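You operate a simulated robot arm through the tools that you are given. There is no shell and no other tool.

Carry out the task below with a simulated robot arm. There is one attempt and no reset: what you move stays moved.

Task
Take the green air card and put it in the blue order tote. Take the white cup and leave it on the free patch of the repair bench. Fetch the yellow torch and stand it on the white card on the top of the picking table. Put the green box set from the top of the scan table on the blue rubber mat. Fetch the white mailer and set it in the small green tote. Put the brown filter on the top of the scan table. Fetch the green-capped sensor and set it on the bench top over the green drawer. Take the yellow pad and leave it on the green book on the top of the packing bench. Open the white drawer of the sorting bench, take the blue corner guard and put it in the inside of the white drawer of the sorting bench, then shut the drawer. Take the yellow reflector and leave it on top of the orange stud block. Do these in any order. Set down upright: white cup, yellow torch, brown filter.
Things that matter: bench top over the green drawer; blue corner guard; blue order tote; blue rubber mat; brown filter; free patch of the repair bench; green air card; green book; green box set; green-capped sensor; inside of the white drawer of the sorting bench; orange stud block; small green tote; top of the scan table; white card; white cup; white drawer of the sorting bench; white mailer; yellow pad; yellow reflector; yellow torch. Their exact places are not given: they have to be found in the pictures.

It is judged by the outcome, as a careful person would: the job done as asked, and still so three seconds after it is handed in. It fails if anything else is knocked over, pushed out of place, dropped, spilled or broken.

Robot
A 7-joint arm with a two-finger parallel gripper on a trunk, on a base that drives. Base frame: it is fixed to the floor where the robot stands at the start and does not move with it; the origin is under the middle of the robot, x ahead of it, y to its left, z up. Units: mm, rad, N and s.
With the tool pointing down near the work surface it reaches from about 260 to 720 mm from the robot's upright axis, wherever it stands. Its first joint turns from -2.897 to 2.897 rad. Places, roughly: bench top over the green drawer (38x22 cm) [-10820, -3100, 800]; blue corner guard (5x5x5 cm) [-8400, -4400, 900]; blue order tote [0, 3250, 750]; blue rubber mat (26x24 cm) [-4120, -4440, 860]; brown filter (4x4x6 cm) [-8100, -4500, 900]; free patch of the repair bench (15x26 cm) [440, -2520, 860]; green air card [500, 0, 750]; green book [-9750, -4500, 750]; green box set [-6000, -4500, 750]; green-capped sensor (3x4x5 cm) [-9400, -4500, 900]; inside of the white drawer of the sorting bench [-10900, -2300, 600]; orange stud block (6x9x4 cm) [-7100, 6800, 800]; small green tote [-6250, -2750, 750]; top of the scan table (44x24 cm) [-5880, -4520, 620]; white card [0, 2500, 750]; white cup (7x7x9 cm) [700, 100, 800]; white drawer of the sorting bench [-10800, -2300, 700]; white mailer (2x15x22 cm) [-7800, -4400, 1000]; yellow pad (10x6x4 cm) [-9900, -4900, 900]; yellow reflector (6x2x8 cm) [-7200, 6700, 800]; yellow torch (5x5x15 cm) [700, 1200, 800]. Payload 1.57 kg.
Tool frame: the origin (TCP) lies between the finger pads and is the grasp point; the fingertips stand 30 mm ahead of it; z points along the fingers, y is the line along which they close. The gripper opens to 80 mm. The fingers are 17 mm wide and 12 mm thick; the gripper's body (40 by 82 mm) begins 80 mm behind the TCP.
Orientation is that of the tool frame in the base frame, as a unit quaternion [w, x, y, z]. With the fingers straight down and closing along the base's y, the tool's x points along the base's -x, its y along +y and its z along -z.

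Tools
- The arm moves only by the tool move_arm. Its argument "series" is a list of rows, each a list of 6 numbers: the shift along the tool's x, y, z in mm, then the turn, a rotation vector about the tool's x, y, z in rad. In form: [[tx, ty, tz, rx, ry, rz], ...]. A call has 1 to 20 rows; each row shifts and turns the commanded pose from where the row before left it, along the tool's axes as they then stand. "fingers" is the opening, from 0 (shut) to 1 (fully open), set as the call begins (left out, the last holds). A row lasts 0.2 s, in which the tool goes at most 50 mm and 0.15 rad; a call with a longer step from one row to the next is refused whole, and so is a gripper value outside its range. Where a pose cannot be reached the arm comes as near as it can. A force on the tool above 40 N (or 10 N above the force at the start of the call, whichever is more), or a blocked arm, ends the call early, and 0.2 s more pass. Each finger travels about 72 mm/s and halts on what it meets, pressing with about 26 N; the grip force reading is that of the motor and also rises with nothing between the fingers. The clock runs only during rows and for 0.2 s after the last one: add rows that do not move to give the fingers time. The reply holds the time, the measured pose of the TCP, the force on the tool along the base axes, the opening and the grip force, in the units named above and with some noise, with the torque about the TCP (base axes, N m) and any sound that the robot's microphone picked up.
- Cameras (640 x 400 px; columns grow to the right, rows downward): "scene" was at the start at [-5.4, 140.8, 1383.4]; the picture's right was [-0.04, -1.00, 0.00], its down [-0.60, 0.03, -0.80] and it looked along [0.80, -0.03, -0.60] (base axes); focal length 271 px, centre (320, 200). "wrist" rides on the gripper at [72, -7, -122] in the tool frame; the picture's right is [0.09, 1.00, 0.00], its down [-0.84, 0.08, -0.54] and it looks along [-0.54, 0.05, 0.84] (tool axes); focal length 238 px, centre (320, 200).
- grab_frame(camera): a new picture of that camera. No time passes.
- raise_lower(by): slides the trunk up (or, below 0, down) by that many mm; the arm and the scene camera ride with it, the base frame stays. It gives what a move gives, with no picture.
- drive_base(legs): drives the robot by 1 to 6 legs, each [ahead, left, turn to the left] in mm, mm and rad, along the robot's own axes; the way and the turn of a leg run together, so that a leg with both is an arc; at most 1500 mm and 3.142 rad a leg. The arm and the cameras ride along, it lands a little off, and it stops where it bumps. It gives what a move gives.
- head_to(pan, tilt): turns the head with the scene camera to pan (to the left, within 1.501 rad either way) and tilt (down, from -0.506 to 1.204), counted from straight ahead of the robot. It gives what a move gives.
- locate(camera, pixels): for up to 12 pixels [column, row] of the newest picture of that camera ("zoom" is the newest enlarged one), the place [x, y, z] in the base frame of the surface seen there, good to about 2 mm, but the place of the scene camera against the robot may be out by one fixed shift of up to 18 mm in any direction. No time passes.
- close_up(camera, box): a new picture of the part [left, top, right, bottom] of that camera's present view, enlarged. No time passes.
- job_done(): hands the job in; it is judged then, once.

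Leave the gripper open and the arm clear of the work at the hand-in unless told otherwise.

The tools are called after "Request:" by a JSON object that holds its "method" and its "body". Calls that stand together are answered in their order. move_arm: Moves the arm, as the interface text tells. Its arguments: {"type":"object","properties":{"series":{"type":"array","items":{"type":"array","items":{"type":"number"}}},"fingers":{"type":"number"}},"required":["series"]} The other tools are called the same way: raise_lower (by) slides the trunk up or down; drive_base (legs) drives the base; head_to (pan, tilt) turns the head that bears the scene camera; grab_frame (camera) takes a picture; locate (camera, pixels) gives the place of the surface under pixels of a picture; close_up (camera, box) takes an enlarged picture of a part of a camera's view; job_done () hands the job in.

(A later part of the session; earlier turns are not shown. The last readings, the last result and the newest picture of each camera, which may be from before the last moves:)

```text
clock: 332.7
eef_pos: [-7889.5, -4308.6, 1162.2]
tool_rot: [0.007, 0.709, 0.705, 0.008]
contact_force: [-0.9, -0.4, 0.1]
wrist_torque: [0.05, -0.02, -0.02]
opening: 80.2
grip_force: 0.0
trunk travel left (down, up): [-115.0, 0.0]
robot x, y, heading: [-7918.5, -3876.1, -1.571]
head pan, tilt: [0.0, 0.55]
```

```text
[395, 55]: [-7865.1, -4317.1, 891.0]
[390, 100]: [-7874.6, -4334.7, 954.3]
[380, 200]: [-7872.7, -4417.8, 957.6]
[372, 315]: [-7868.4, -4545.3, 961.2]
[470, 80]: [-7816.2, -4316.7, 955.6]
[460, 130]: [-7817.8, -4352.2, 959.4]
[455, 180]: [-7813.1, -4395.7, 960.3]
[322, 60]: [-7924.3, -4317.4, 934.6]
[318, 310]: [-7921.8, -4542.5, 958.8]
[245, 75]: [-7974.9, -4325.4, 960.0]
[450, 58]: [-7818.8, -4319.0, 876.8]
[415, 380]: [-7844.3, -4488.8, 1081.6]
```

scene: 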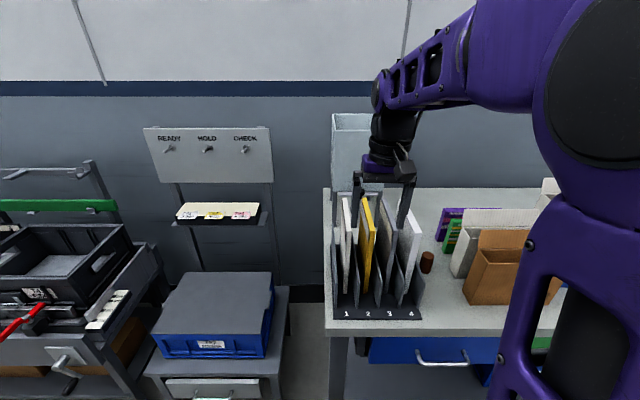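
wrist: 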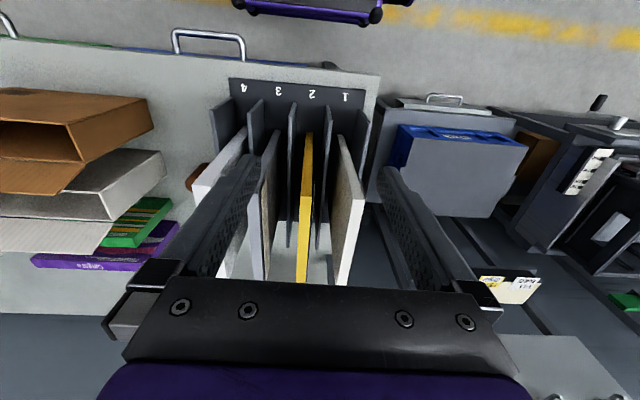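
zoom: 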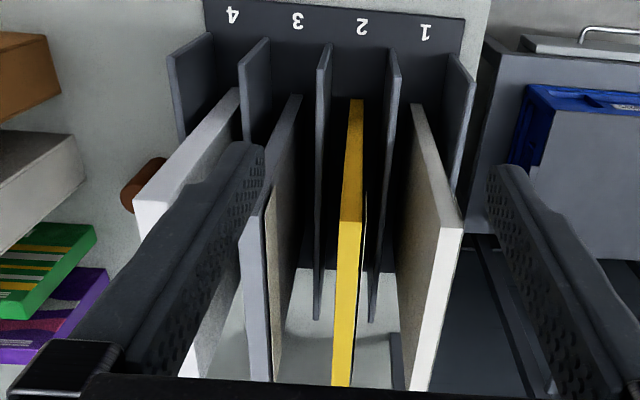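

Divider tops are at z≈960, so there's room. Move over the mailer with opening 40 mm.

Request:
{"method": "move_arm", "body": {"series": [[0, 46.5, 0, 0, 0, 0], [-42, 0, 0, 0, 0, 0], [-42, 0, 0, 0, 0, 0], [-42, 0, 0, 0, 0, 0], [0, 0, 0, 0, 0, 0]], "fingers": 0.5}}

Request:
{"method": "grab_frame", "body": {"camera": "wrist"}}

Request:
{"method": "grab_frame", "body": {"camera": "scene"}}

```text
clock: 333.9
eef_pos: [-7844.0, -4437.0, 1162.9]
tool_rot: [0.006, 0.709, 0.705, 0.007]
contact_force: [0.5, -0.2, -0.9]
wrist_torque: [0.04, 0.03, 0.0]
opening: 39.7
grip_force: 0.1
trunk travel left (down, up): [-115.0, 0.0]
robot x, y, heading: [-7914.3, -3873.9, -1.569]
head pan, tilt: [0.0, 0.55]
```

```text
taken
```

wrist: 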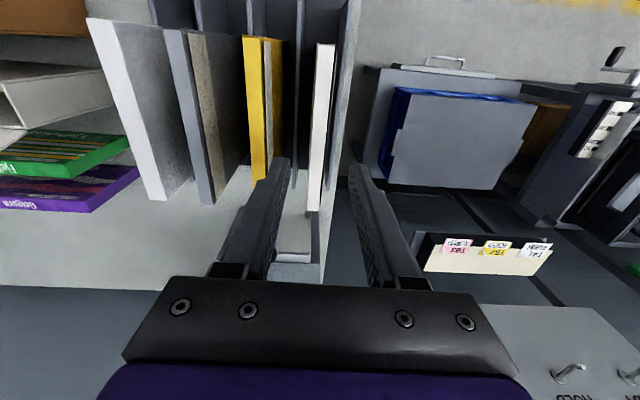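

```text
taken
```

scene: 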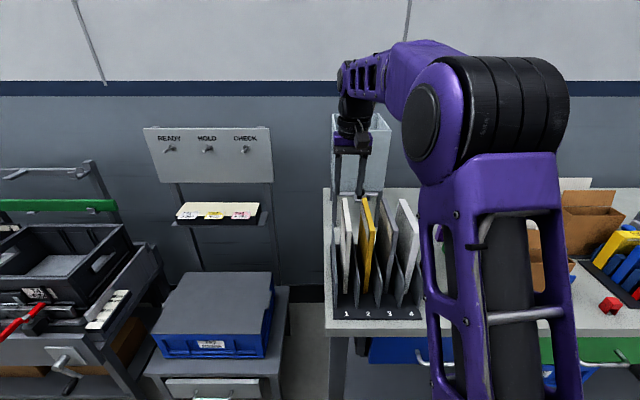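

The mailer's top edge is centred between the fingers. Lower 120 mm and close.

Request:
{"method": "move_arm", "body": {"series": [[0, 0, 40, 0, 0, 0], [0, 0, 40, 0, 0, 0], [0, 0, 40, 0, 0, 0], [0, 0, 0, 0, 0, 0]]}}

Request:
{"method": "move_arm", "body": {"series": [[0, 0, 0, 0, 0, 0], [0, 0, 0, 0, 0, 0], [0, 0, 0, 0, 0, 0]], "fingers": 0}}

Request:
{"method": "grab_frame", "body": {"camera": "wrist"}}

```text
clock: 334.9
eef_pos: [-7840.8, -4434.6, 1046.1]
tool_rot: [0.007, 0.708, 0.706, 0.008]
contact_force: [-0.2, 0.1, -0.4]
wrist_torque: [-0.02, 0.03, -0.01]
opening: 40.0
grip_force: 0.0
trunk travel left (down, up): [-115.0, 0.0]
robot x, y, heading: [-7909.4, -3867.9, -1.571]
head pan, tilt: [0.0, 0.55]
```

```text
clock: 335.7
eef_pos: [-7839.4, -4433.1, 1045.3]
tool_rot: [0.007, 0.709, 0.705, 0.008]
contact_force: [0.8, -0.4, 0.4]
wrist_torque: [0.0, -0.01, 0.01]
opening: 15.0
grip_force: 25.8
trunk travel left (down, up): [-115.0, 0.0]
robot x, y, heading: [-7916.7, -3870.7, -1.57]
head pan, tilt: [0.0, 0.55]
```

```text
taken
```

wrist: 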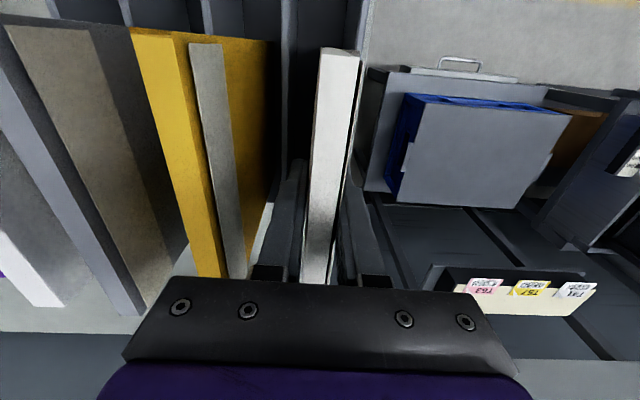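

The grip reads 15.0 mm (12 mm body plus label), consistent with "2 cm". Lift it straight out by 140 mm.

Request:
{"method": "move_arm", "body": {"series": [[0, 0, -15, 0, 0, 0], [0, 0, -30, 0, 0, 0], [0, 0, -35, 0, 0, 0], [0, 0, -35, 0, 0, 0], [0, 0, -30, 0, 0, 0], [0, 0, 0, 0, 0, 0]]}}

Request:
{"method": "grab_frame", "body": {"camera": "scene"}}

Request:
{"method": "grab_frame", "body": {"camera": "wrist"}}

```text
clock: 337.1
eef_pos: [-7845.2, -4435.3, 1190.1]
tool_rot: [0.007, 0.709, 0.705, 0.008]
contact_force: [0.1, 0.3, -0.6]
wrist_torque: [0.01, 0.01, -0.01]
opening: 15.0
grip_force: 26.1
trunk travel left (down, up): [-115.0, 0.0]
robot x, y, heading: [-7920.3, -3871.3, -1.567]
head pan, tilt: [0.0, 0.55]
```

```text
taken
```

scene: 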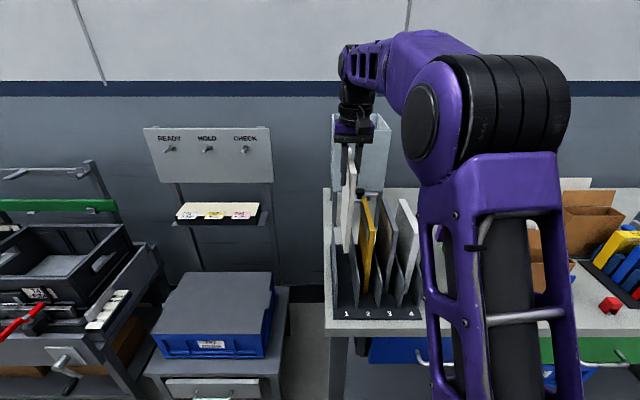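

```text
taken
```

wrist: 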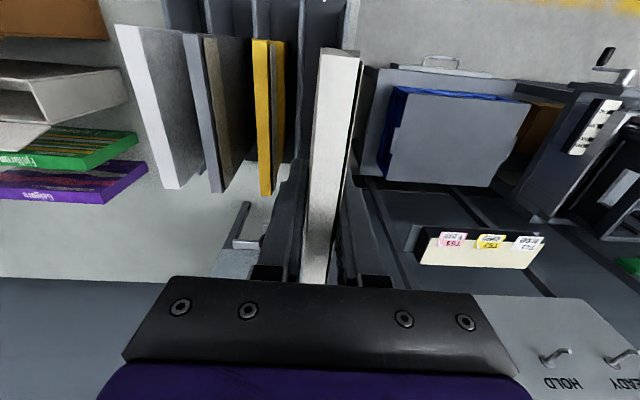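

The mailer is out. Drive back 250 mm, then fold the arm in and lower.

Request:
{"method": "drive_base", "body": {"legs": [[-230, 0, 0]]}}

Request:
{"method": "move_arm", "body": {"series": [[40, 0, 20, 0, 0, 0], [40, 0, 20, 0, 0, 0], [40, 0, 20, 0, 0, 0], [0, 0, 0, 0, 0, 0]]}}

Request:
{"method": "drive_base", "body": {"legs": [[0, 0, 1.571]]}}

Request:
{"method": "head_to", "body": {"pan": 0.0, "tilt": 0.4}}

Request:
{"method": "grab_frame", "body": {"camera": "scene"}}

```text
clock: 338.8
eef_pos: [-7846.7, -4207.0, 1190.1]
tool_rot: [0.007, 0.711, 0.703, 0.009]
contact_force: [1.1, 0.1, 0.1]
wrist_torque: [0.0, -0.01, -0.01]
opening: 15.3
grip_force: 26.0
trunk travel left (down, up): [-115.0, 0.0]
robot x, y, heading: [-7915.3, -3642.2, -1.573]
head pan, tilt: [0.0, 0.55]
```

```text
clock: 339.8
eef_pos: [-7845.7, -4085.0, 1130.7]
tool_rot: [0.007, 0.711, 0.703, 0.008]
contact_force: [0.3, 0.1, 0.2]
wrist_torque: [-0.02, -0.02, 0.01]
opening: 15.1
grip_force: 25.8
trunk travel left (down, up): [-115.0, 0.0]
robot x, y, heading: [-7917.7, -3644.1, -1.579]
head pan, tilt: [0.0, 0.55]
```

```text
clock: 344.1
eef_pos: [-7474.3, -3575.5, 1129.5]
tool_rot: [0.0, 0.007, 1.0, 0.011]
contact_force: [-0.5, -0.2, -0.1]
wrist_torque: [0.0, -0.02, -0.02]
opening: 15.1
grip_force: 25.9
trunk travel left (down, up): [-115.0, 0.0]
robot x, y, heading: [-7917.4, -3643.7, -0.015]
head pan, tilt: [0.0, 0.55]
```

```text
clock: 344.8
eef_pos: [-7475.0, -3575.7, 1130.0]
tool_rot: [-0.001, 0.007, 1.0, 0.01]
contact_force: [0.1, -0.4, -0.3]
wrist_torque: [-0.01, -0.01, 0.0]
opening: 15.3
grip_force: 26.3
trunk travel left (down, up): [-115.0, 0.0]
robot x, y, heading: [-7917.5, -3645.3, -0.015]
head pan, tilt: [0.0, 0.4]
```

```text
taken
```

scene: 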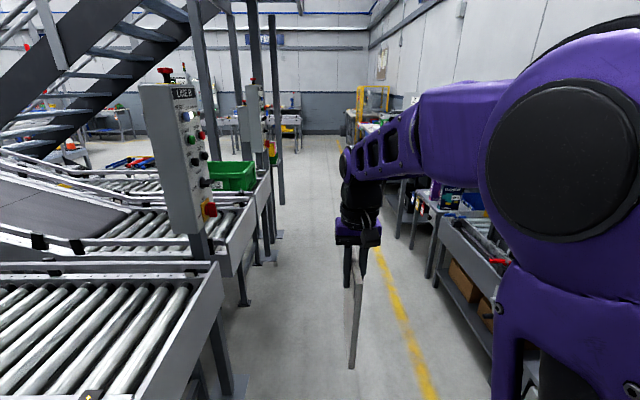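

I see a green tote at (232,175) on the conveyor to the left. Measure it and the lane.

Request:
{"method": "locate", "body": {"camera": "scene", "pixels": [[212, 165], [255, 165], [232, 180], [225, 275], [270, 260], [240, 220], [280, 205], [215, 270], [220, 390], [190, 210], [265, 180], [330, 300]]}}

Request:
{"method": "close_up", "body": {"camera": "scene", "box": [120, 60, 300, 270]}}

```text
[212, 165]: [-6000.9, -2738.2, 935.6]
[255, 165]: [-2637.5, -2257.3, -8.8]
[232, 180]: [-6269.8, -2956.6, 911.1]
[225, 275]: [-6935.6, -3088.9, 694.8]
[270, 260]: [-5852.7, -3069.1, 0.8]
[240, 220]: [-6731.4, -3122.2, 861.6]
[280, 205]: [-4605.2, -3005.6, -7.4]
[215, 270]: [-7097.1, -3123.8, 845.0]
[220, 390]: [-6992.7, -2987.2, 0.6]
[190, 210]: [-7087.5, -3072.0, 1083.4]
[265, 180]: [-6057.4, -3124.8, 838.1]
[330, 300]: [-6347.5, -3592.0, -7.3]
```

```text
1.90 times, centred on (210, 165) of scene
```

zoom: 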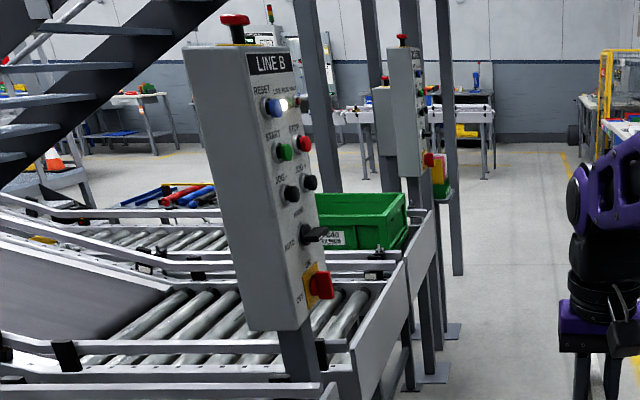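

The green tote stands on the conveyor around (-6260,-2850), rim z≈940. Drive ahead 1665 and turn left to face it.

Request:
{"method": "drive_base", "body": {"legs": [[1500, 0, 0.015], [165, 0, 0], [0, 0, 1.571]]}}

Request:
{"method": "head_to", "body": {"pan": 0.0, "tilt": 0.55}}

Request:
{"method": "grab_frame", "body": {"camera": "scene"}}

Request:
{"method": "grab_frame", "body": {"camera": "wrist"}}

```text
clock: 357.2
eef_pos: [-6335.9, -3194.4, 1129.3]
tool_rot: [0.007, 0.713, -0.701, -0.007]
contact_force: [-0.1, 0.4, -0.9]
wrist_torque: [0.01, -0.02, 0.01]
opening: 15.0
grip_force: 25.9
trunk travel left (down, up): [-115.0, 0.0]
robot x, y, heading: [-6255.7, -3635.0, 1.593]
head pan, tilt: [0.0, 0.4]
```

```text
clock: 357.9
eef_pos: [-6335.8, -3195.4, 1129.7]
tool_rot: [0.007, 0.713, -0.701, -0.006]
contact_force: [0.1, 0.3, -0.5]
wrist_torque: [0.0, 0.03, -0.03]
opening: 15.0
grip_force: 25.8
trunk travel left (down, up): [-115.0, 0.0]
robot x, y, heading: [-6251.6, -3630.8, 1.595]
head pan, tilt: [0.0, 0.55]
```

```text
taken
```

scene: 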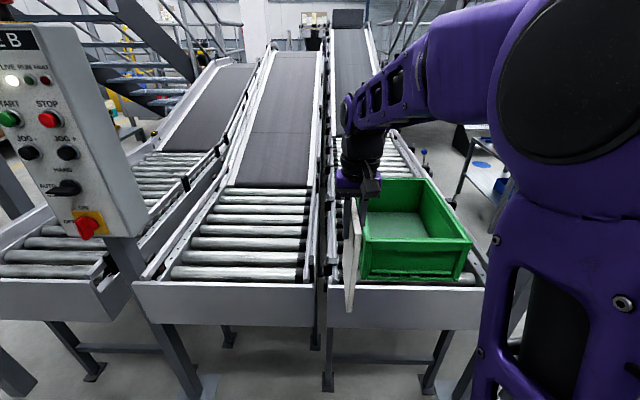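

```text
taken
```

wrist: 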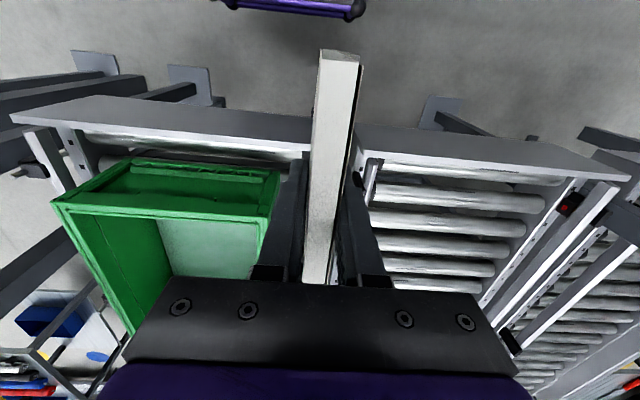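

The tote is ahead-right. Measure its rim and floor from both cameras.

Request:
{"method": "locate", "body": {"camera": "scene", "pixels": [[366, 240], [468, 240], [392, 181], [425, 181], [400, 220], [410, 210], [390, 232], [420, 262], [345, 300], [455, 300]]}}

Request:
{"method": "locate", "body": {"camera": "wrist", "pixels": [[135, 162], [278, 175], [60, 203], [270, 218], [200, 245], [230, 265], [120, 330], [180, 230], [200, 180], [150, 130], [165, 190]]}}

Request:
{"method": "close_up", "body": {"camera": "scene", "box": [330, 160, 490, 310]}}

```text
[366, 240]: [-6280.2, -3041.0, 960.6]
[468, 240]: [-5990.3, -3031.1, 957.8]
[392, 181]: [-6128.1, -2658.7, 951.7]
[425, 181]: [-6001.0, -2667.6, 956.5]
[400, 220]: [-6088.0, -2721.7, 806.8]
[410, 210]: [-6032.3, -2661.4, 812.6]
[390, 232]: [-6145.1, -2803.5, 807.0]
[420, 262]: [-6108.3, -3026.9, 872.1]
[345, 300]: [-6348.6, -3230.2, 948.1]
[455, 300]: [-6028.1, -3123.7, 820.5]
```

```text
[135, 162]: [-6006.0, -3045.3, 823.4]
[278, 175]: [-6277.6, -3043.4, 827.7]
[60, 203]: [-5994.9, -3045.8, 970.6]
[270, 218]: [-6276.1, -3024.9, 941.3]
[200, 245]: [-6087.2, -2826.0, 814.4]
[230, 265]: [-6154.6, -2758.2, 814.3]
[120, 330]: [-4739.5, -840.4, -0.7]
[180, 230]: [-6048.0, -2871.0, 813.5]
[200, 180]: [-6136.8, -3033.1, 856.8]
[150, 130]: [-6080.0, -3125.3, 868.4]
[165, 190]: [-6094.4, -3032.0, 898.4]
```

```text
2.67 times, centred on (410, 235) of scene
```

zoom: 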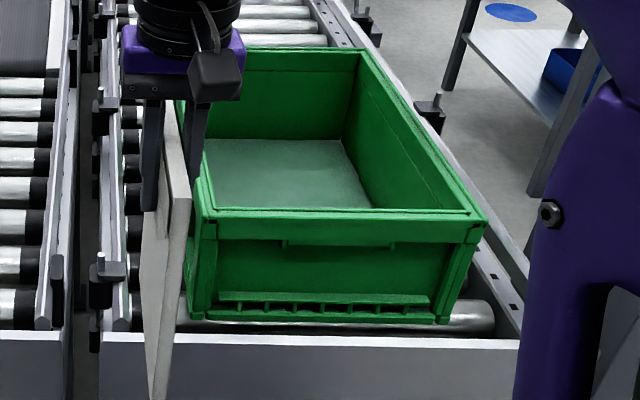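

The tote: x≈-6280..-5990, y≈-3045..-2655, rim z≈968, floor z≈814, empty. I'll raise the mailer (bottom above the rim), drive 150 mm closer, and move it over the tote, leaning it toward the left wall.

Request:
{"method": "move_arm", "body": {"series": [[0, 0, -30, 0, 0, 0], [0, 0, -30, 0, 0, 0], [0, 0, 0, 0, 0, 0]]}}

Request:
{"method": "drive_base", "body": {"legs": [[150, 0, -0.022]]}}

Request:
{"method": "grab_frame", "body": {"camera": "wrist"}}

```text
clock: 358.7
eef_pos: [-6334.9, -3193.3, 1191.2]
tool_rot: [0.008, 0.713, -0.701, -0.007]
contact_force: [-0.4, -0.5, -1.1]
wrist_torque: [-0.02, 0.0, -0.01]
opening: 15.1
grip_force: 26.0
trunk travel left (down, up): [-115.0, 0.0]
robot x, y, heading: [-6255.0, -3634.9, 1.599]
head pan, tilt: [0.0, 0.55]
```

```text
clock: 360.1
eef_pos: [-6325.9, -3047.6, 1190.8]
tool_rot: [-0.007, -0.706, 0.708, 0.007]
contact_force: [-0.3, -0.3, 0.2]
wrist_torque: [0.01, 0.01, 0.02]
opening: 15.2
grip_force: 26.2
trunk travel left (down, up): [-115.0, 0.0]
robot x, y, heading: [-6255.5, -3488.6, 1.574]
head pan, tilt: [0.0, 0.55]
```

```text
taken
```

wrist: 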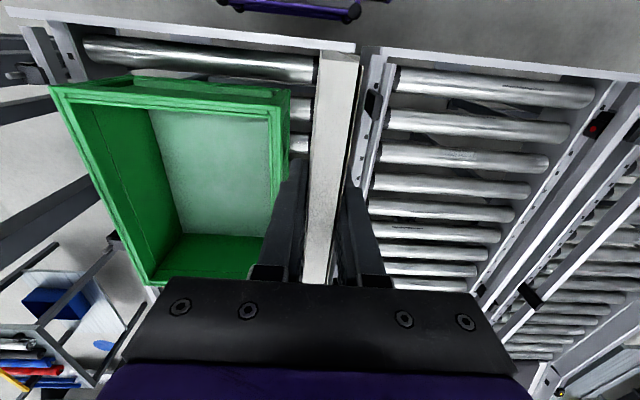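

Now forward and right over the tote's left part, then tilt so the top leans toward the left wall.

Request:
{"method": "move_arm", "body": {"series": [[-43, -22.5, 0, 0, 0, 0], [-43, -22.5, 0, 0, 0, 0], [-43, -22.5, 0, 0, 0, 0], [-43, -22.5, 0, 0, 0, 0], [-15, 0, 0, 0.1, 0, 0], [0, 0, 0, 0.1, 0, 0], [0, 0, 0, 0, 0, 0]]}}

Request:
{"method": "grab_frame", "body": {"camera": "wrist"}}

Request:
{"method": "grab_frame", "body": {"camera": "scene"}}

```text
clock: 361.7
eef_pos: [-6237.2, -2860.1, 1186.1]
tool_rot: [0.063, -0.703, 0.706, -0.064]
contact_force: [-0.1, 1.2, -1.2]
wrist_torque: [0.0, -0.03, -0.02]
opening: 15.2
grip_force: 25.7
trunk travel left (down, up): [-115.0, 0.0]
robot x, y, heading: [-6256.9, -3491.3, 1.573]
head pan, tilt: [0.0, 0.55]
```

```text
taken
```

wrist: 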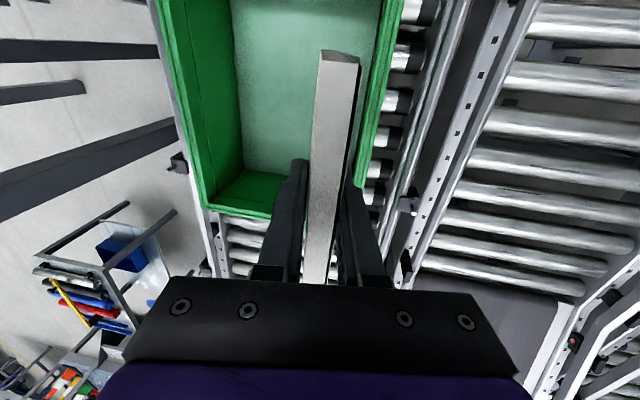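

```text
taken
```

scene: 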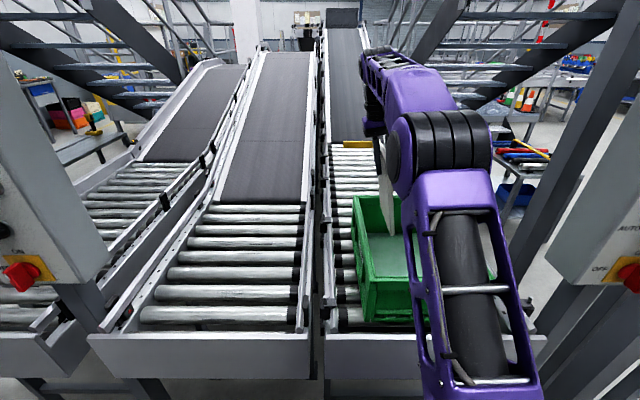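

The mailer tilts with its bottom to the right. Lower straight down ~180 mm, then gently to the floor.

Request:
{"method": "move_arm", "body": {"series": [[0, 8.05, 44.3, 0, 0, 0], [0, 8.05, 44.3, 0, 0, 0], [0, 8.05, 44.3, 0, 0, 0], [0, 7.2, 39.4, 0, 0, 0], [0, 0, 0, 0, 0, 0]]}}

Request:
{"method": "grab_frame", "body": {"camera": "wrist"}}

Request:
{"method": "close_up", "body": {"camera": "scene", "box": [330, 120, 500, 340]}}

```text
clock: 362.9
eef_pos: [-6235.9, -2860.9, 1013.5]
tool_rot: [0.062, -0.703, 0.705, -0.064]
contact_force: [-0.1, 0.9, 0.2]
wrist_torque: [-0.01, -0.03, -0.03]
opening: 15.0
grip_force: 26.0
trunk travel left (down, up): [-115.0, 0.0]
robot x, y, heading: [-6256.2, -3490.4, 1.578]
head pan, tilt: [0.0, 0.55]
```

```text
taken
```

wrist: 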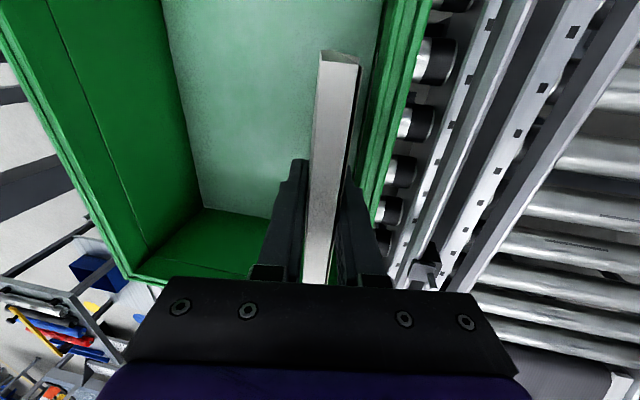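

```text
1.82 times, centred on (415, 230) of scene
```

zoom: 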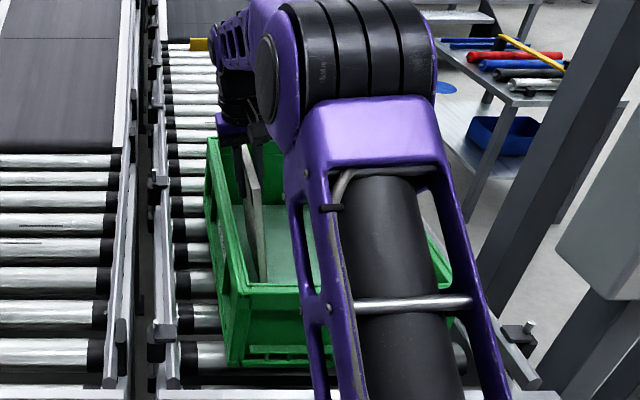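

Inside the tote. Lower in small steps to touch the floor.

Request:
{"method": "move_arm", "body": {"series": [[0, 1.1, 6, 0, 0, 0], [0, 0.9, 5, 0, 0, 0], [0, 0.7, 4, 0, 0, 0], [0, 0.5, 3, 0, 0, 0], [0, 0, 0, 0, 0, 0]]}}

```text
clock: 364.1
eef_pos: [-6239.1, -2861.2, 996.2]
tool_rot: [0.063, -0.703, 0.705, -0.063]
contact_force: [-0.4, -0.1, 0.0]
wrist_torque: [-0.01, 0.0, 0.02]
opening: 15.2
grip_force: 26.2
trunk travel left (down, up): [-115.0, 0.0]
robot x, y, heading: [-6257.3, -3486.8, 1.574]
head pan, tilt: [0.0, 0.55]
```

No contact yet; 6 mm more.

Request:
{"method": "move_arm", "body": {"series": [[0, 0.5, 3, 0, 0, 0], [0, 0.5, 3, 0, 0, 0], [0, 0, 0, 0, 0, 0]]}}

Request:
{"method": "move_arm", "body": {"series": [[0, 0, 0, 0, 0, 0], [0, 0, 0, 0, 0, 0], [0, 0, 0, 0, 0, 0]], "fingers": 0.42}}

Request:
{"method": "grab_frame", "body": {"camera": "wrist"}}

```text
clock: 364.9
eef_pos: [-6237.7, -2861.6, 990.6]
tool_rot: [0.065, -0.703, 0.705, -0.063]
contact_force: [-1.0, -0.5, 10.3]
wrist_torque: [-0.34, -0.17, -0.04]
opening: 15.0
grip_force: 26.0
trunk travel left (down, up): [-115.0, 0.0]
robot x, y, heading: [-6255.6, -3491.8, 1.573]
head pan, tilt: [0.0, 0.55]
```

```text
clock: 365.7
eef_pos: [-6237.3, -2861.1, 989.2]
tool_rot: [0.063, -0.703, 0.705, -0.063]
contact_force: [2.5, -0.6, -1.7]
wrist_torque: [-0.04, -0.06, 0.0]
opening: 31.9
grip_force: 0.1
trunk travel left (down, up): [-115.0, 0.0]
robot x, y, heading: [-6254.6, -3488.7, 1.567]
head pan, tilt: [0.0, 0.55]
```

```text
taken
```

wrist: 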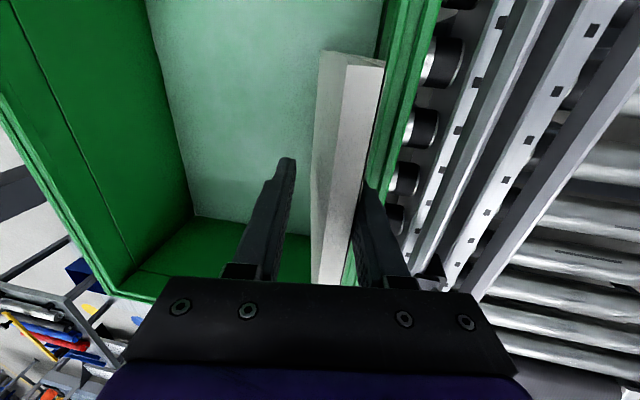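

Released; it leans toward the left wall against the finger. Withdraw upward along the tool axis.

Request:
{"method": "move_arm", "body": {"series": [[0, -3, -20, 0, 0, 0], [0, 0, -30, 0, 0, 0], [0, 0, -40, 0, 0, 0], [0, 0, -45, 0, 0, 0], [0, 0, -45, 0, 0, 0], [0, 0, 0, 0, 0, 0]]}}

Request:
{"method": "grab_frame", "body": {"camera": "wrist"}}

Request:
{"method": "grab_frame", "body": {"camera": "scene"}}

```text
clock: 367.1
eef_pos: [-6265.7, -2860.9, 1166.7]
tool_rot: [0.062, -0.703, 0.705, -0.063]
contact_force: [0.2, 0.3, -0.4]
wrist_torque: [-0.03, -0.01, -0.03]
opening: 33.5
grip_force: 0.0
trunk travel left (down, up): [-115.0, 0.0]
robot x, y, heading: [-6258.2, -3492.0, 1.58]
head pan, tilt: [0.0, 0.55]
```

```text
taken
```

wrist: 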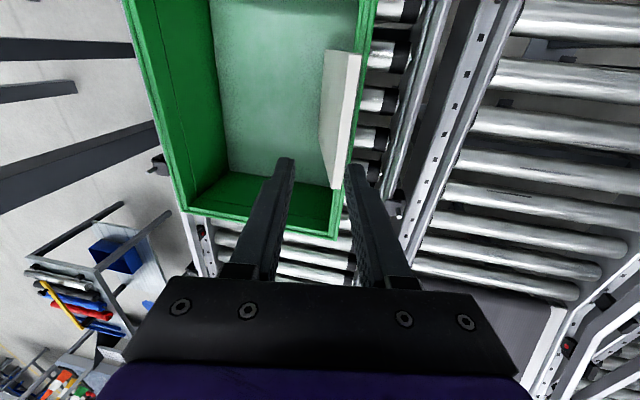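

```text
taken
```

scene: 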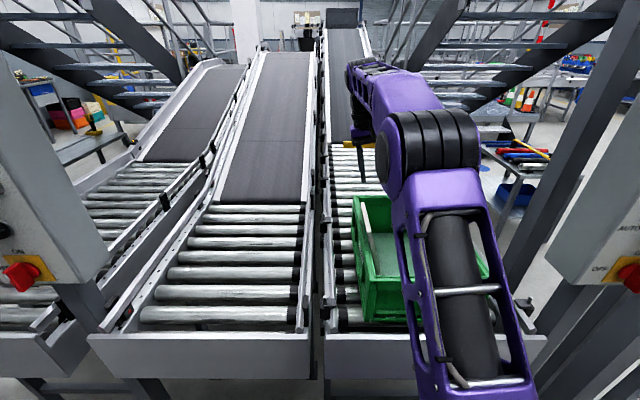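

The mailer leans inside the tote. Now straighten the tool, back off, fold the arm in, and lower the trunk; next the brown filter.

Request:
{"method": "move_arm", "body": {"series": [[0, 0, 0, -0.09, 0, 0], [0, 0, 0, -0.09, 0, 0], [0, 0, 0, 0, 0, 0]], "fingers": 1}}

Request:
{"method": "drive_base", "body": {"legs": [[-160, 0, 0]]}}

Request:
{"method": "move_arm", "body": {"series": [[45, 0, 15, 0, 0, 0], [45, 0, 15, 0, 0, 0], [45, 0, 15, 0, 0, 0], [45, 0, 15, 0, 0, 0], [0, 0, 0, 0, 0, 0]]}}

Request:
{"method": "raise_lower", "body": {"by": -65}}

Request:
{"method": "drive_base", "body": {"legs": [[0, 0, 1.565]]}}

Request:
{"method": "grab_frame", "body": {"camera": "scene"}}

```text
clock: 367.9
eef_pos: [-6266.5, -2859.7, 1165.7]
tool_rot: [-0.002, -0.706, 0.708, 0.001]
contact_force: [0.7, 0.0, -0.2]
wrist_torque: [0.02, 0.01, 0.01]
opening: 79.9
grip_force: 0.0
trunk travel left (down, up): [-115.0, 0.0]
robot x, y, heading: [-6254.0, -3488.6, 1.57]
head pan, tilt: [0.0, 0.55]
```

```text
clock: 369.3
eef_pos: [-6263.7, -3023.0, 1166.7]
tool_rot: [-0.002, -0.705, 0.709, -0.001]
contact_force: [0.1, 0.8, 0.3]
wrist_torque: [-0.01, -0.02, 0.03]
opening: 80.1
grip_force: 0.1
trunk travel left (down, up): [-115.0, 0.0]
robot x, y, heading: [-6255.0, -3649.4, 1.569]
head pan, tilt: [0.0, 0.55]
```

```text
clock: 370.5
eef_pos: [-6261.5, -3203.1, 1107.9]
tool_rot: [-0.001, -0.705, 0.709, 0.0]
contact_force: [0.6, -0.4, -0.4]
wrist_torque: [0.04, -0.04, 0.02]
opening: 80.0
grip_force: 0.1
trunk travel left (down, up): [-115.0, 0.0]
robot x, y, heading: [-6259.0, -3647.1, 1.572]
head pan, tilt: [0.0, 0.55]
```

```text
clock: 371.5
eef_pos: [-6263.3, -3202.1, 1041.8]
tool_rot: [-0.002, -0.705, 0.709, 0.0]
contact_force: [-0.8, 0.3, 0.0]
wrist_torque: [0.0, -0.01, 0.02]
opening: 80.2
grip_force: 0.2
trunk travel left (down, up): [-50.0, 65.0]
robot x, y, heading: [-6252.6, -3649.6, 1.576]
head pan, tilt: [0.0, 0.55]
```

```text
clock: 375.8
eef_pos: [-6703.4, -3647.8, 1042.2]
tool_rot: [0.001, 1.0, -0.015, 0.001]
contact_force: [0.2, -0.6, 1.1]
wrist_torque: [-0.02, 0.01, -0.01]
opening: 80.3
grip_force: 0.0
trunk travel left (down, up): [-50.0, 65.0]
robot x, y, heading: [-6258.7, -3649.0, 3.121]
head pan, tilt: [0.0, 0.55]
```

```text
taken
```

scene: 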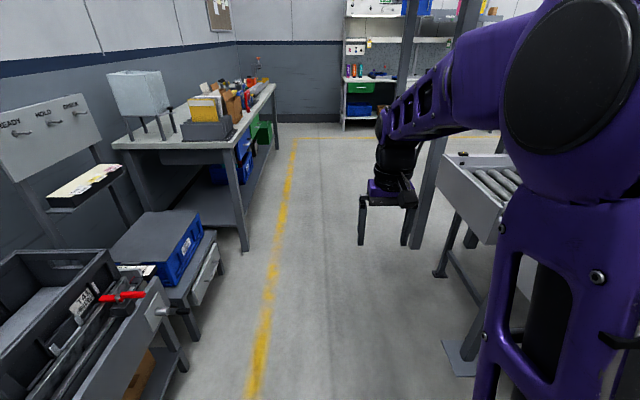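

Drive ahead ~1840 mm to the filter and turn left to face the bench.

Request:
{"method": "drive_base", "body": {"legs": [[1500, 15, 0.02], [340, 0, 0], [0, 0, 1.571]]}}

Request:
{"method": "grab_frame", "body": {"camera": "scene"}}

Request:
{"method": "grab_frame", "body": {"camera": "wrist"}}

```text
refused: leg 1 is longer than a leg can be; nothing moved
```

```text
taken
```

scene: 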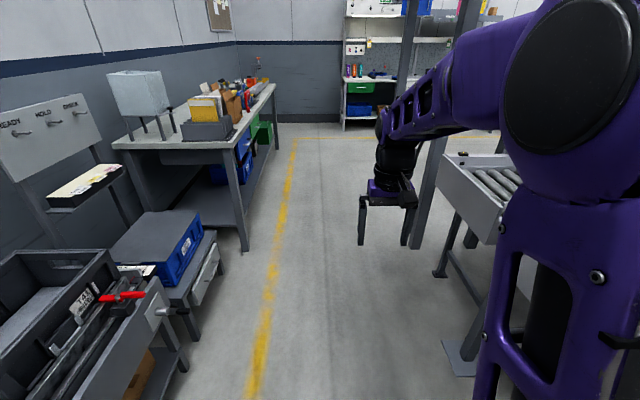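

```text
taken
```

wrist: 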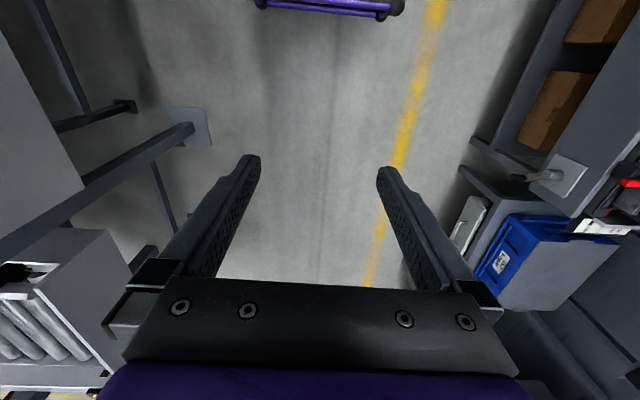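

The leg was a hair too long; I'll split it.

Request:
{"method": "drive_base", "body": {"legs": [[1400, 15, 0.02], [440, 0, 0], [0, 0, 1.571]]}}

Request:
{"method": "grab_frame", "body": {"camera": "scene"}}

Request:
{"method": "grab_frame", "body": {"camera": "wrist"}}

```text
clock: 389.1
eef_pos: [-8066.8, -4089.3, 1042.1]
tool_rot: [0.0, 0.696, 0.718, 0.001]
contact_force: [0.5, -0.2, 0.9]
wrist_torque: [0.03, 0.0, 0.0]
opening: 79.7
grip_force: 0.0
trunk travel left (down, up): [-50.0, 65.0]
robot x, y, heading: [-8093.3, -3643.4, -1.529]
head pan, tilt: [0.0, 0.55]
```

```text
taken
```

scene: 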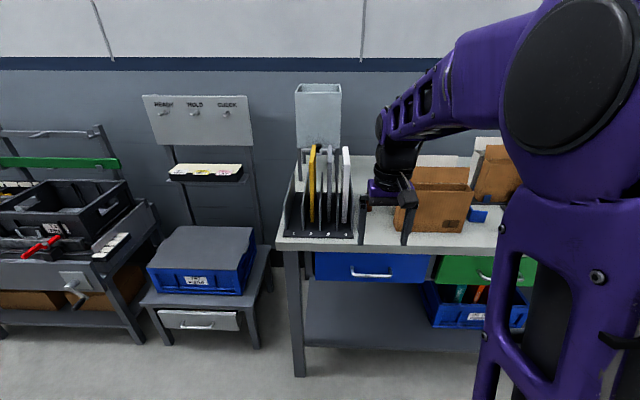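

```text
taken
```

wrist: 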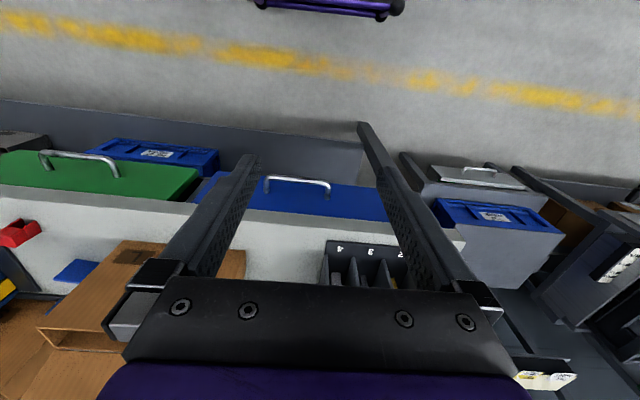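

Correct the heading and move 190 mm closer.

Request:
{"method": "drive_base", "body": {"legs": [[190, 0, -0.042]]}}

Request:
{"method": "grab_frame", "body": {"camera": "wrist"}}

Request:
{"method": "grab_frame", "body": {"camera": "scene"}}

```text
clock: 390.6
eef_pos: [-8082.3, -4280.1, 1043.4]
tool_rot: [0.0, 0.711, 0.703, 0.002]
contact_force: [-0.6, -0.6, 0.1]
wrist_torque: [-0.02, 0.0, -0.04]
opening: 80.1
grip_force: 0.1
trunk travel left (down, up): [-50.0, 65.0]
robot x, y, heading: [-8083.2, -3831.0, -1.577]
head pan, tilt: [0.0, 0.55]
```

```text
taken
```

wrist: 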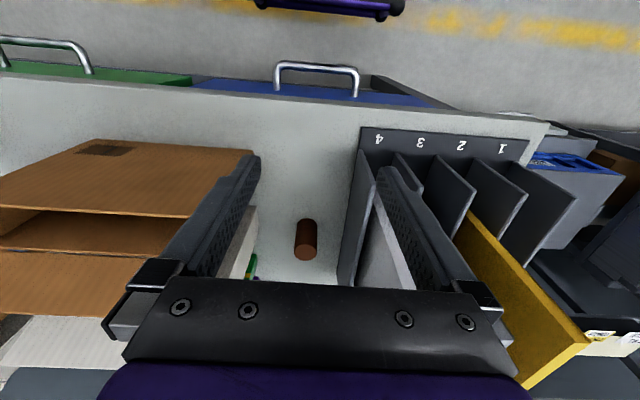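

```text
taken
```

scene: 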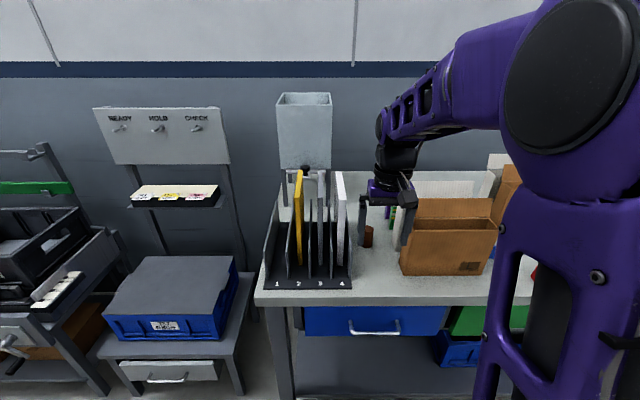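

The filter (305,238) stands between the boxes and the rack. Measure the surroundings.

Request:
{"method": "close_up", "body": {"camera": "wrist", "box": [200, 120, 420, 290]}}

Request:
{"method": "locate", "body": {"camera": "wrist", "pixels": [[305, 253], [296, 252], [315, 252], [306, 222], [255, 155], [250, 215], [230, 270], [340, 270], [365, 155], [358, 220], [300, 180], [205, 215]]}}

```text
2.35 times, centred on (310, 205) of wrist
```

zoom: 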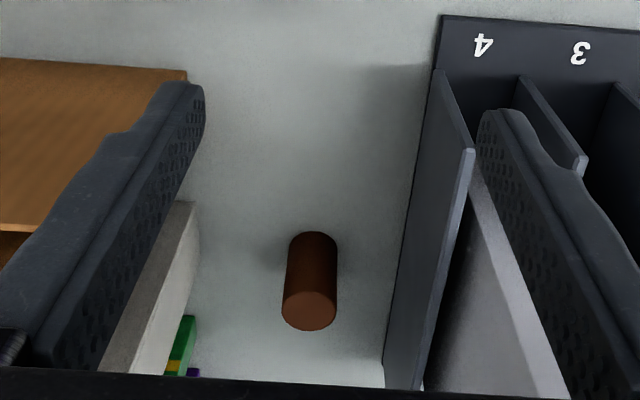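

```text
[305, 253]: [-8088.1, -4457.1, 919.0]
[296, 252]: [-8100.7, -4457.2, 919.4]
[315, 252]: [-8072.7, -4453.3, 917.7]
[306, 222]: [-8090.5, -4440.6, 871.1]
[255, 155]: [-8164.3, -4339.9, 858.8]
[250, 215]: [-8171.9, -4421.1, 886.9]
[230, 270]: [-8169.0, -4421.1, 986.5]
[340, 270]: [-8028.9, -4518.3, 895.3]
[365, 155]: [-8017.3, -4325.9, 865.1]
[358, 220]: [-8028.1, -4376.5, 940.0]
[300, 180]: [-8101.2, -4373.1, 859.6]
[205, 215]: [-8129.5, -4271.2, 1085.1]
```

Filter: centre (-8087.5,-4457), z 859.5–919.5; free from x≈-8170 to -8028. I'll move above it with 64 mm opening and lower to TCP z≈900.

Request:
{"method": "move_arm", "body": {"series": [[-45, -1, 0, 0, 0, 0], [-45, -1, 0, 0, 0, 0], [-45, -1, 0, 0, 0, 0], [-42, -1, 0, 0, 0, 0], [0, 0, 40, 0, 0, 0], [0, 0, 30, 0, 0, 0], [0, 0, 0, 0, 0, 0]], "fingers": 0.8}}

Request:
{"method": "grab_frame", "body": {"camera": "wrist"}}

```text
clock: 392.2
eef_pos: [-8089.8, -4457.7, 970.3]
tool_rot: [0.0, 0.712, 0.702, 0.001]
contact_force: [-0.9, -0.3, -0.5]
wrist_torque: [0.0, -0.01, -0.01]
opening: 63.8
grip_force: 0.1
trunk travel left (down, up): [-50.0, 65.0]
robot x, y, heading: [-8088.1, -3832.9, -1.576]
head pan, tilt: [0.0, 0.55]
```

```text
taken
```

wrist: 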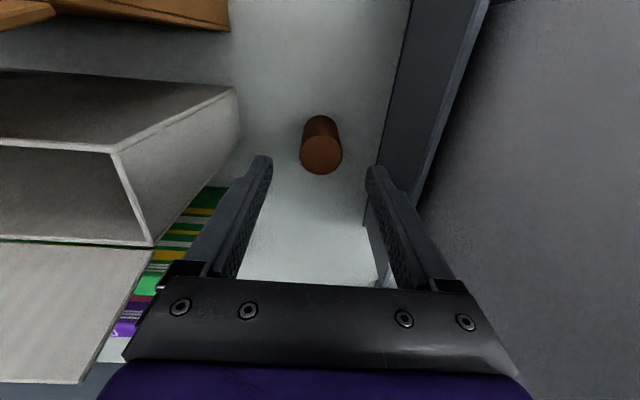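

Aligned. Lower 70 mm and close.

Request:
{"method": "move_arm", "body": {"series": [[0, 1, 25, 0, 0, 0], [0, 0, 25, 0, 0, 0], [0, 0, 20, 0, 0, 0], [0, 0, 0, 0, 0, 0]]}}

Request:
{"method": "move_arm", "body": {"series": [[0, 0, 0, 0, 0, 0], [0, 0, 0, 0, 0, 0], [0, 0, 0, 0, 0, 0]], "fingers": 0}}

Request:
{"method": "grab_frame", "body": {"camera": "wrist"}}

```text
clock: 393.2
eef_pos: [-8089.4, -4456.3, 901.7]
tool_rot: [0.0, 0.711, 0.703, 0.001]
contact_force: [0.4, 0.1, 0.0]
wrist_torque: [-0.01, -0.03, -0.02]
opening: 64.0
grip_force: 0.1
trunk travel left (down, up): [-50.0, 65.0]
robot x, y, heading: [-8085.0, -3834.1, -1.575]
head pan, tilt: [0.0, 0.55]
```

```text
clock: 394.0
eef_pos: [-8089.2, -4456.3, 902.1]
tool_rot: [0.0, 0.711, 0.703, 0.001]
contact_force: [0.2, 0.4, -0.5]
wrist_torque: [0.01, 0.01, 0.04]
opening: 32.4
grip_force: 25.7
trunk travel left (down, up): [-50.0, 65.0]
robot x, y, heading: [-8089.8, -3833.4, -1.576]
head pan, tilt: [0.0, 0.55]
```

```text
taken
```

wrist: 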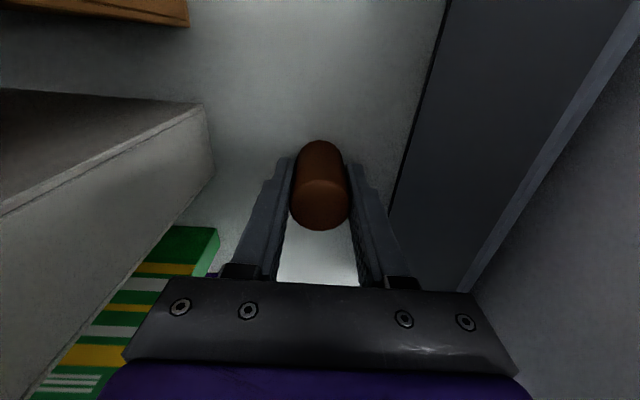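

Filter gripped (32 mm). Lift, draw back, and slide left along the lane to the scan table.

Request:
{"method": "move_arm", "body": {"series": [[0, 0, -20, 0, 0, 0], [0, 0, -40, 0, 0, 0], [0, 0, -45, 0, 0, 0], [0, 0, -35, 0, 0, 0], [45, 0, 0, 0, 0, 0], [45, 0, 0, 0, 0, 0], [45, 0, 0, 0, 0, 0], [45, 0, 0, 0, 0, 0], [0, 0, 0, 0, 0, 0]]}}

Request:
{"method": "drive_base", "body": {"legs": [[-220, 0, 0.005], [0, 1400, 0], [0, 600, 0]]}}

Request:
{"method": "grab_frame", "body": {"camera": "scene"}}

Request:
{"method": "grab_frame", "body": {"camera": "wrist"}}

```text
clock: 396.0
eef_pos: [-8085.7, -4276.9, 1042.0]
tool_rot: [0.001, 0.712, 0.703, 0.002]
contact_force: [0.3, -1.0, 0.9]
wrist_torque: [-0.03, 0.03, 0.02]
opening: 32.6
grip_force: 26.7
trunk travel left (down, up): [-50.0, 65.0]
robot x, y, heading: [-8083.8, -3831.7, -1.579]
head pan, tilt: [0.0, 0.55]
```

```text
clock: 416.8
eef_pos: [-6085.6, -4060.7, 1042.6]
tool_rot: [0.0, 0.71, 0.705, 0.001]
contact_force: [-0.1, -0.8, 0.9]
wrist_torque: [0.0, -0.03, -0.01]
opening: 32.6
grip_force: 26.1
trunk travel left (down, up): [-50.0, 65.0]
robot x, y, heading: [-6090.4, -3617.0, -1.57]
head pan, tilt: [0.0, 0.55]
```

```text
taken
```

scene: 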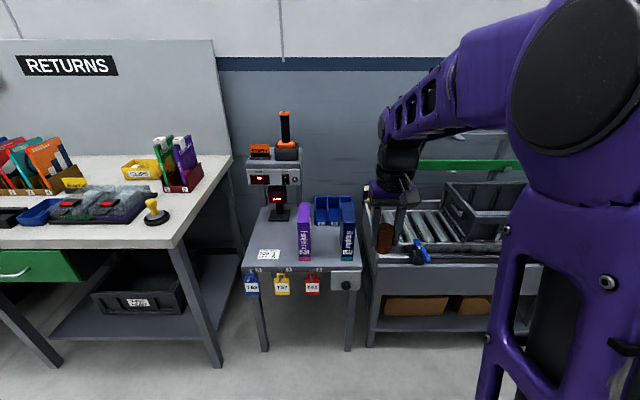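

```text
taken
```

wrist: 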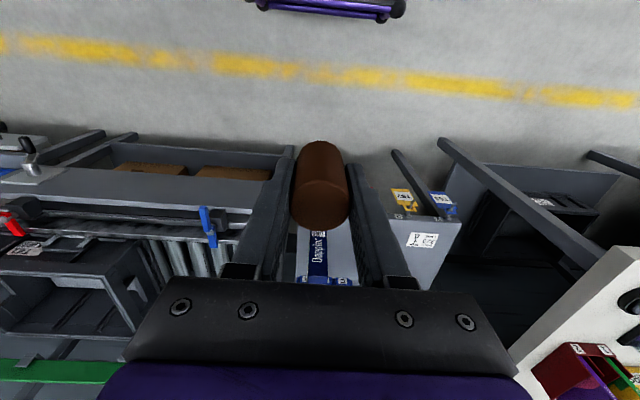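

I'll measure the free area of the scan table around the label and between the boxes.

Request:
{"method": "close_up", "body": {"camera": "scene", "box": [230, 130, 380, 300]}}

Request:
{"method": "locate", "body": {"camera": "scene", "pixels": [[258, 250], [280, 252], [280, 258], [256, 259], [272, 220], [290, 220], [278, 200], [248, 262], [262, 215], [285, 235], [330, 235], [325, 265]]}}

```text
2.35 times, centred on (305, 215) of scene
```

zoom: 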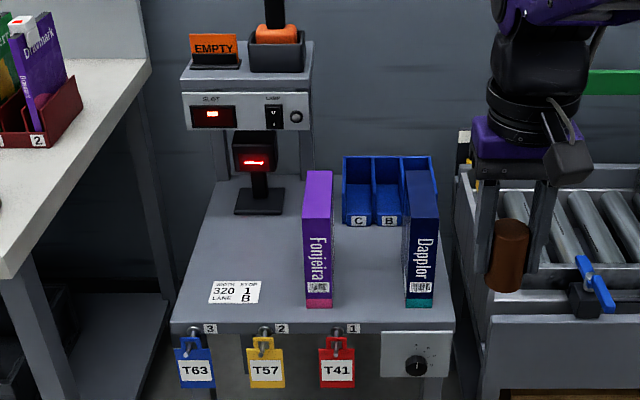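

```text
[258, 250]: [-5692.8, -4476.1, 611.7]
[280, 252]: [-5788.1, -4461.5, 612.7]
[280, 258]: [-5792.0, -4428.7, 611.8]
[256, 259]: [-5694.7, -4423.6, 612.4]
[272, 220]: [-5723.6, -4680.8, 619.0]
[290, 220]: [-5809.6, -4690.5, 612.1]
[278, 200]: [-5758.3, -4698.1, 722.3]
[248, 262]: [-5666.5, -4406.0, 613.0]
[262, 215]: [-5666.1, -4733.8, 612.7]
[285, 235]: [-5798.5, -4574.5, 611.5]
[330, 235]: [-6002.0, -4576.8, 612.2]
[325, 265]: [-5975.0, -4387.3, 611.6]
```

Request:
{"method": "locate", "body": {"camera": "scene", "pixels": [[262, 178], [292, 178], [277, 195], [270, 190], [285, 192], [277, 160], [256, 168], [300, 183], [303, 205], [305, 240]]}}

```text
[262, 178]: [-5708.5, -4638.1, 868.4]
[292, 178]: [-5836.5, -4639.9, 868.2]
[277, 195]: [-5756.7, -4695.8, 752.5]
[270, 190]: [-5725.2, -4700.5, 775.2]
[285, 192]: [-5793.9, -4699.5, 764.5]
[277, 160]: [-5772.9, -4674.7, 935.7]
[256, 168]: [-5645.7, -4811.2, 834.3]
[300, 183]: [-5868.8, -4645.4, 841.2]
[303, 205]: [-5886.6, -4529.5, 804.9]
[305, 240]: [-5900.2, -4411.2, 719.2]
```

I'll place it behind the label at about (-5790,-4525): 80 mm from the purple box and 110 mm from the reader. Drive left 270 and ahead 320.

Request:
{"method": "drive_base", "body": {"legs": [[0, 270, 0], [320, 0, 0]]}}

Request:
{"method": "raise_lower", "body": {"by": -50}}

Request:
{"method": "grab_frame", "body": {"camera": "wrist"}}

Request:
{"method": "grab_frame", "body": {"camera": "scene"}}

```text
clock: 421.7
eef_pos: [-5810.6, -4374.5, 1041.9]
tool_rot: [0.001, 0.707, 0.707, 0.001]
contact_force: [0.1, 0.5, -0.4]
wrist_torque: [0.02, 0.0, -0.05]
opening: 32.5
grip_force: 25.4
trunk travel left (down, up): [-50.0, 65.0]
robot x, y, heading: [-5819.4, -3929.2, -1.571]
head pan, tilt: [0.0, 0.55]
```

```text
clock: 422.6
eef_pos: [-5809.8, -4374.7, 992.8]
tool_rot: [0.0, 0.708, 0.706, 0.001]
contact_force: [-0.1, 0.4, -0.2]
wrist_torque: [-0.03, 0.04, 0.03]
opening: 32.9
grip_force: 25.9
trunk travel left (down, up): [0.0, 115.0]
robot x, y, heading: [-5813.9, -3932.6, -1.564]
head pan, tilt: [0.0, 0.55]
```

```text
taken
```

wrist: 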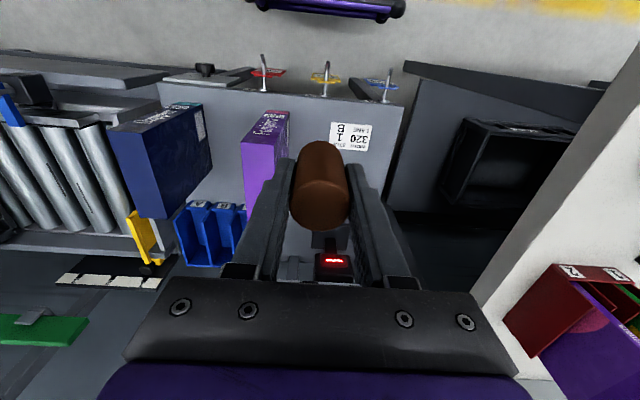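

```text
taken
```

scene: 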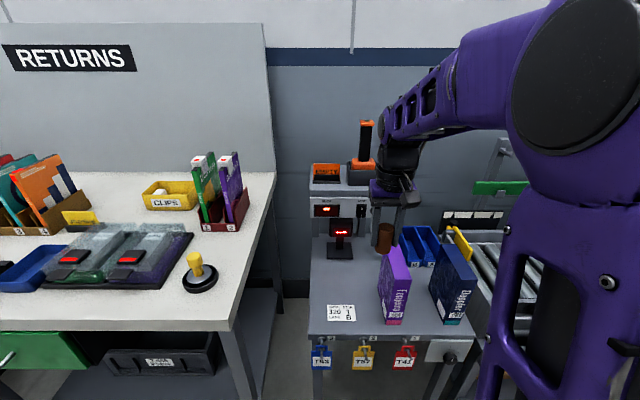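

Move over the spot at this height, then descend most of the way.

Request:
{"method": "move_arm", "body": {"series": [[-38, 5, 0, 0, 0, 0], [-38, 5, 0, 0, 0, 0], [-38, 5, 0, 0, 0, 0], [-36, 5, 0, 0, 0, 0], [0, 0, 45, 0, 0, 0], [0, 0, 45, 0, 0, 0], [0, 0, 45, 0, 0, 0], [0, 0, 45, 0, 0, 0], [0, 0, 0, 0, 0, 0]]}}

Request:
{"method": "grab_frame", "body": {"camera": "wrist"}}

Request:
{"method": "grab_frame", "body": {"camera": "scene"}}

```text
clock: 424.6
eef_pos: [-5791.1, -4523.0, 813.3]
tool_rot: [0.0, 0.707, 0.707, 0.002]
contact_force: [-1.2, -0.3, -0.5]
wrist_torque: [0.0, 0.02, 0.01]
opening: 32.5
grip_force: 26.0
trunk travel left (down, up): [0.0, 115.0]
robot x, y, heading: [-5812.8, -3929.8, -1.57]
head pan, tilt: [0.0, 0.55]
```

```text
taken
```

wrist: 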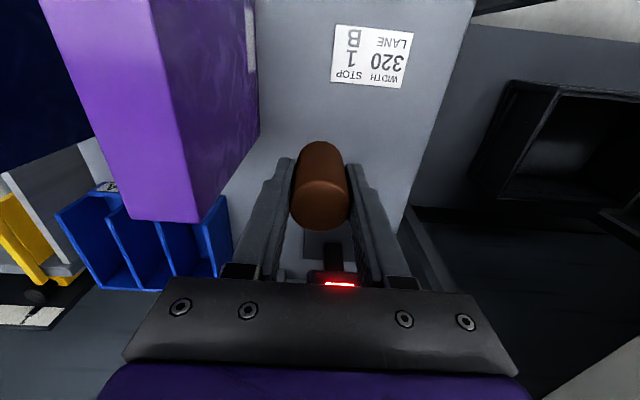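

```text
taken
```

scene: 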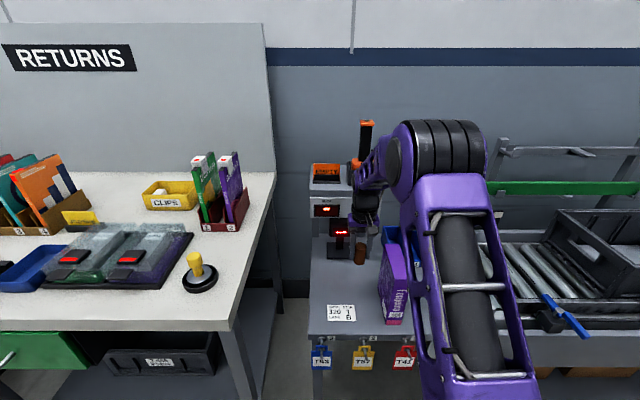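

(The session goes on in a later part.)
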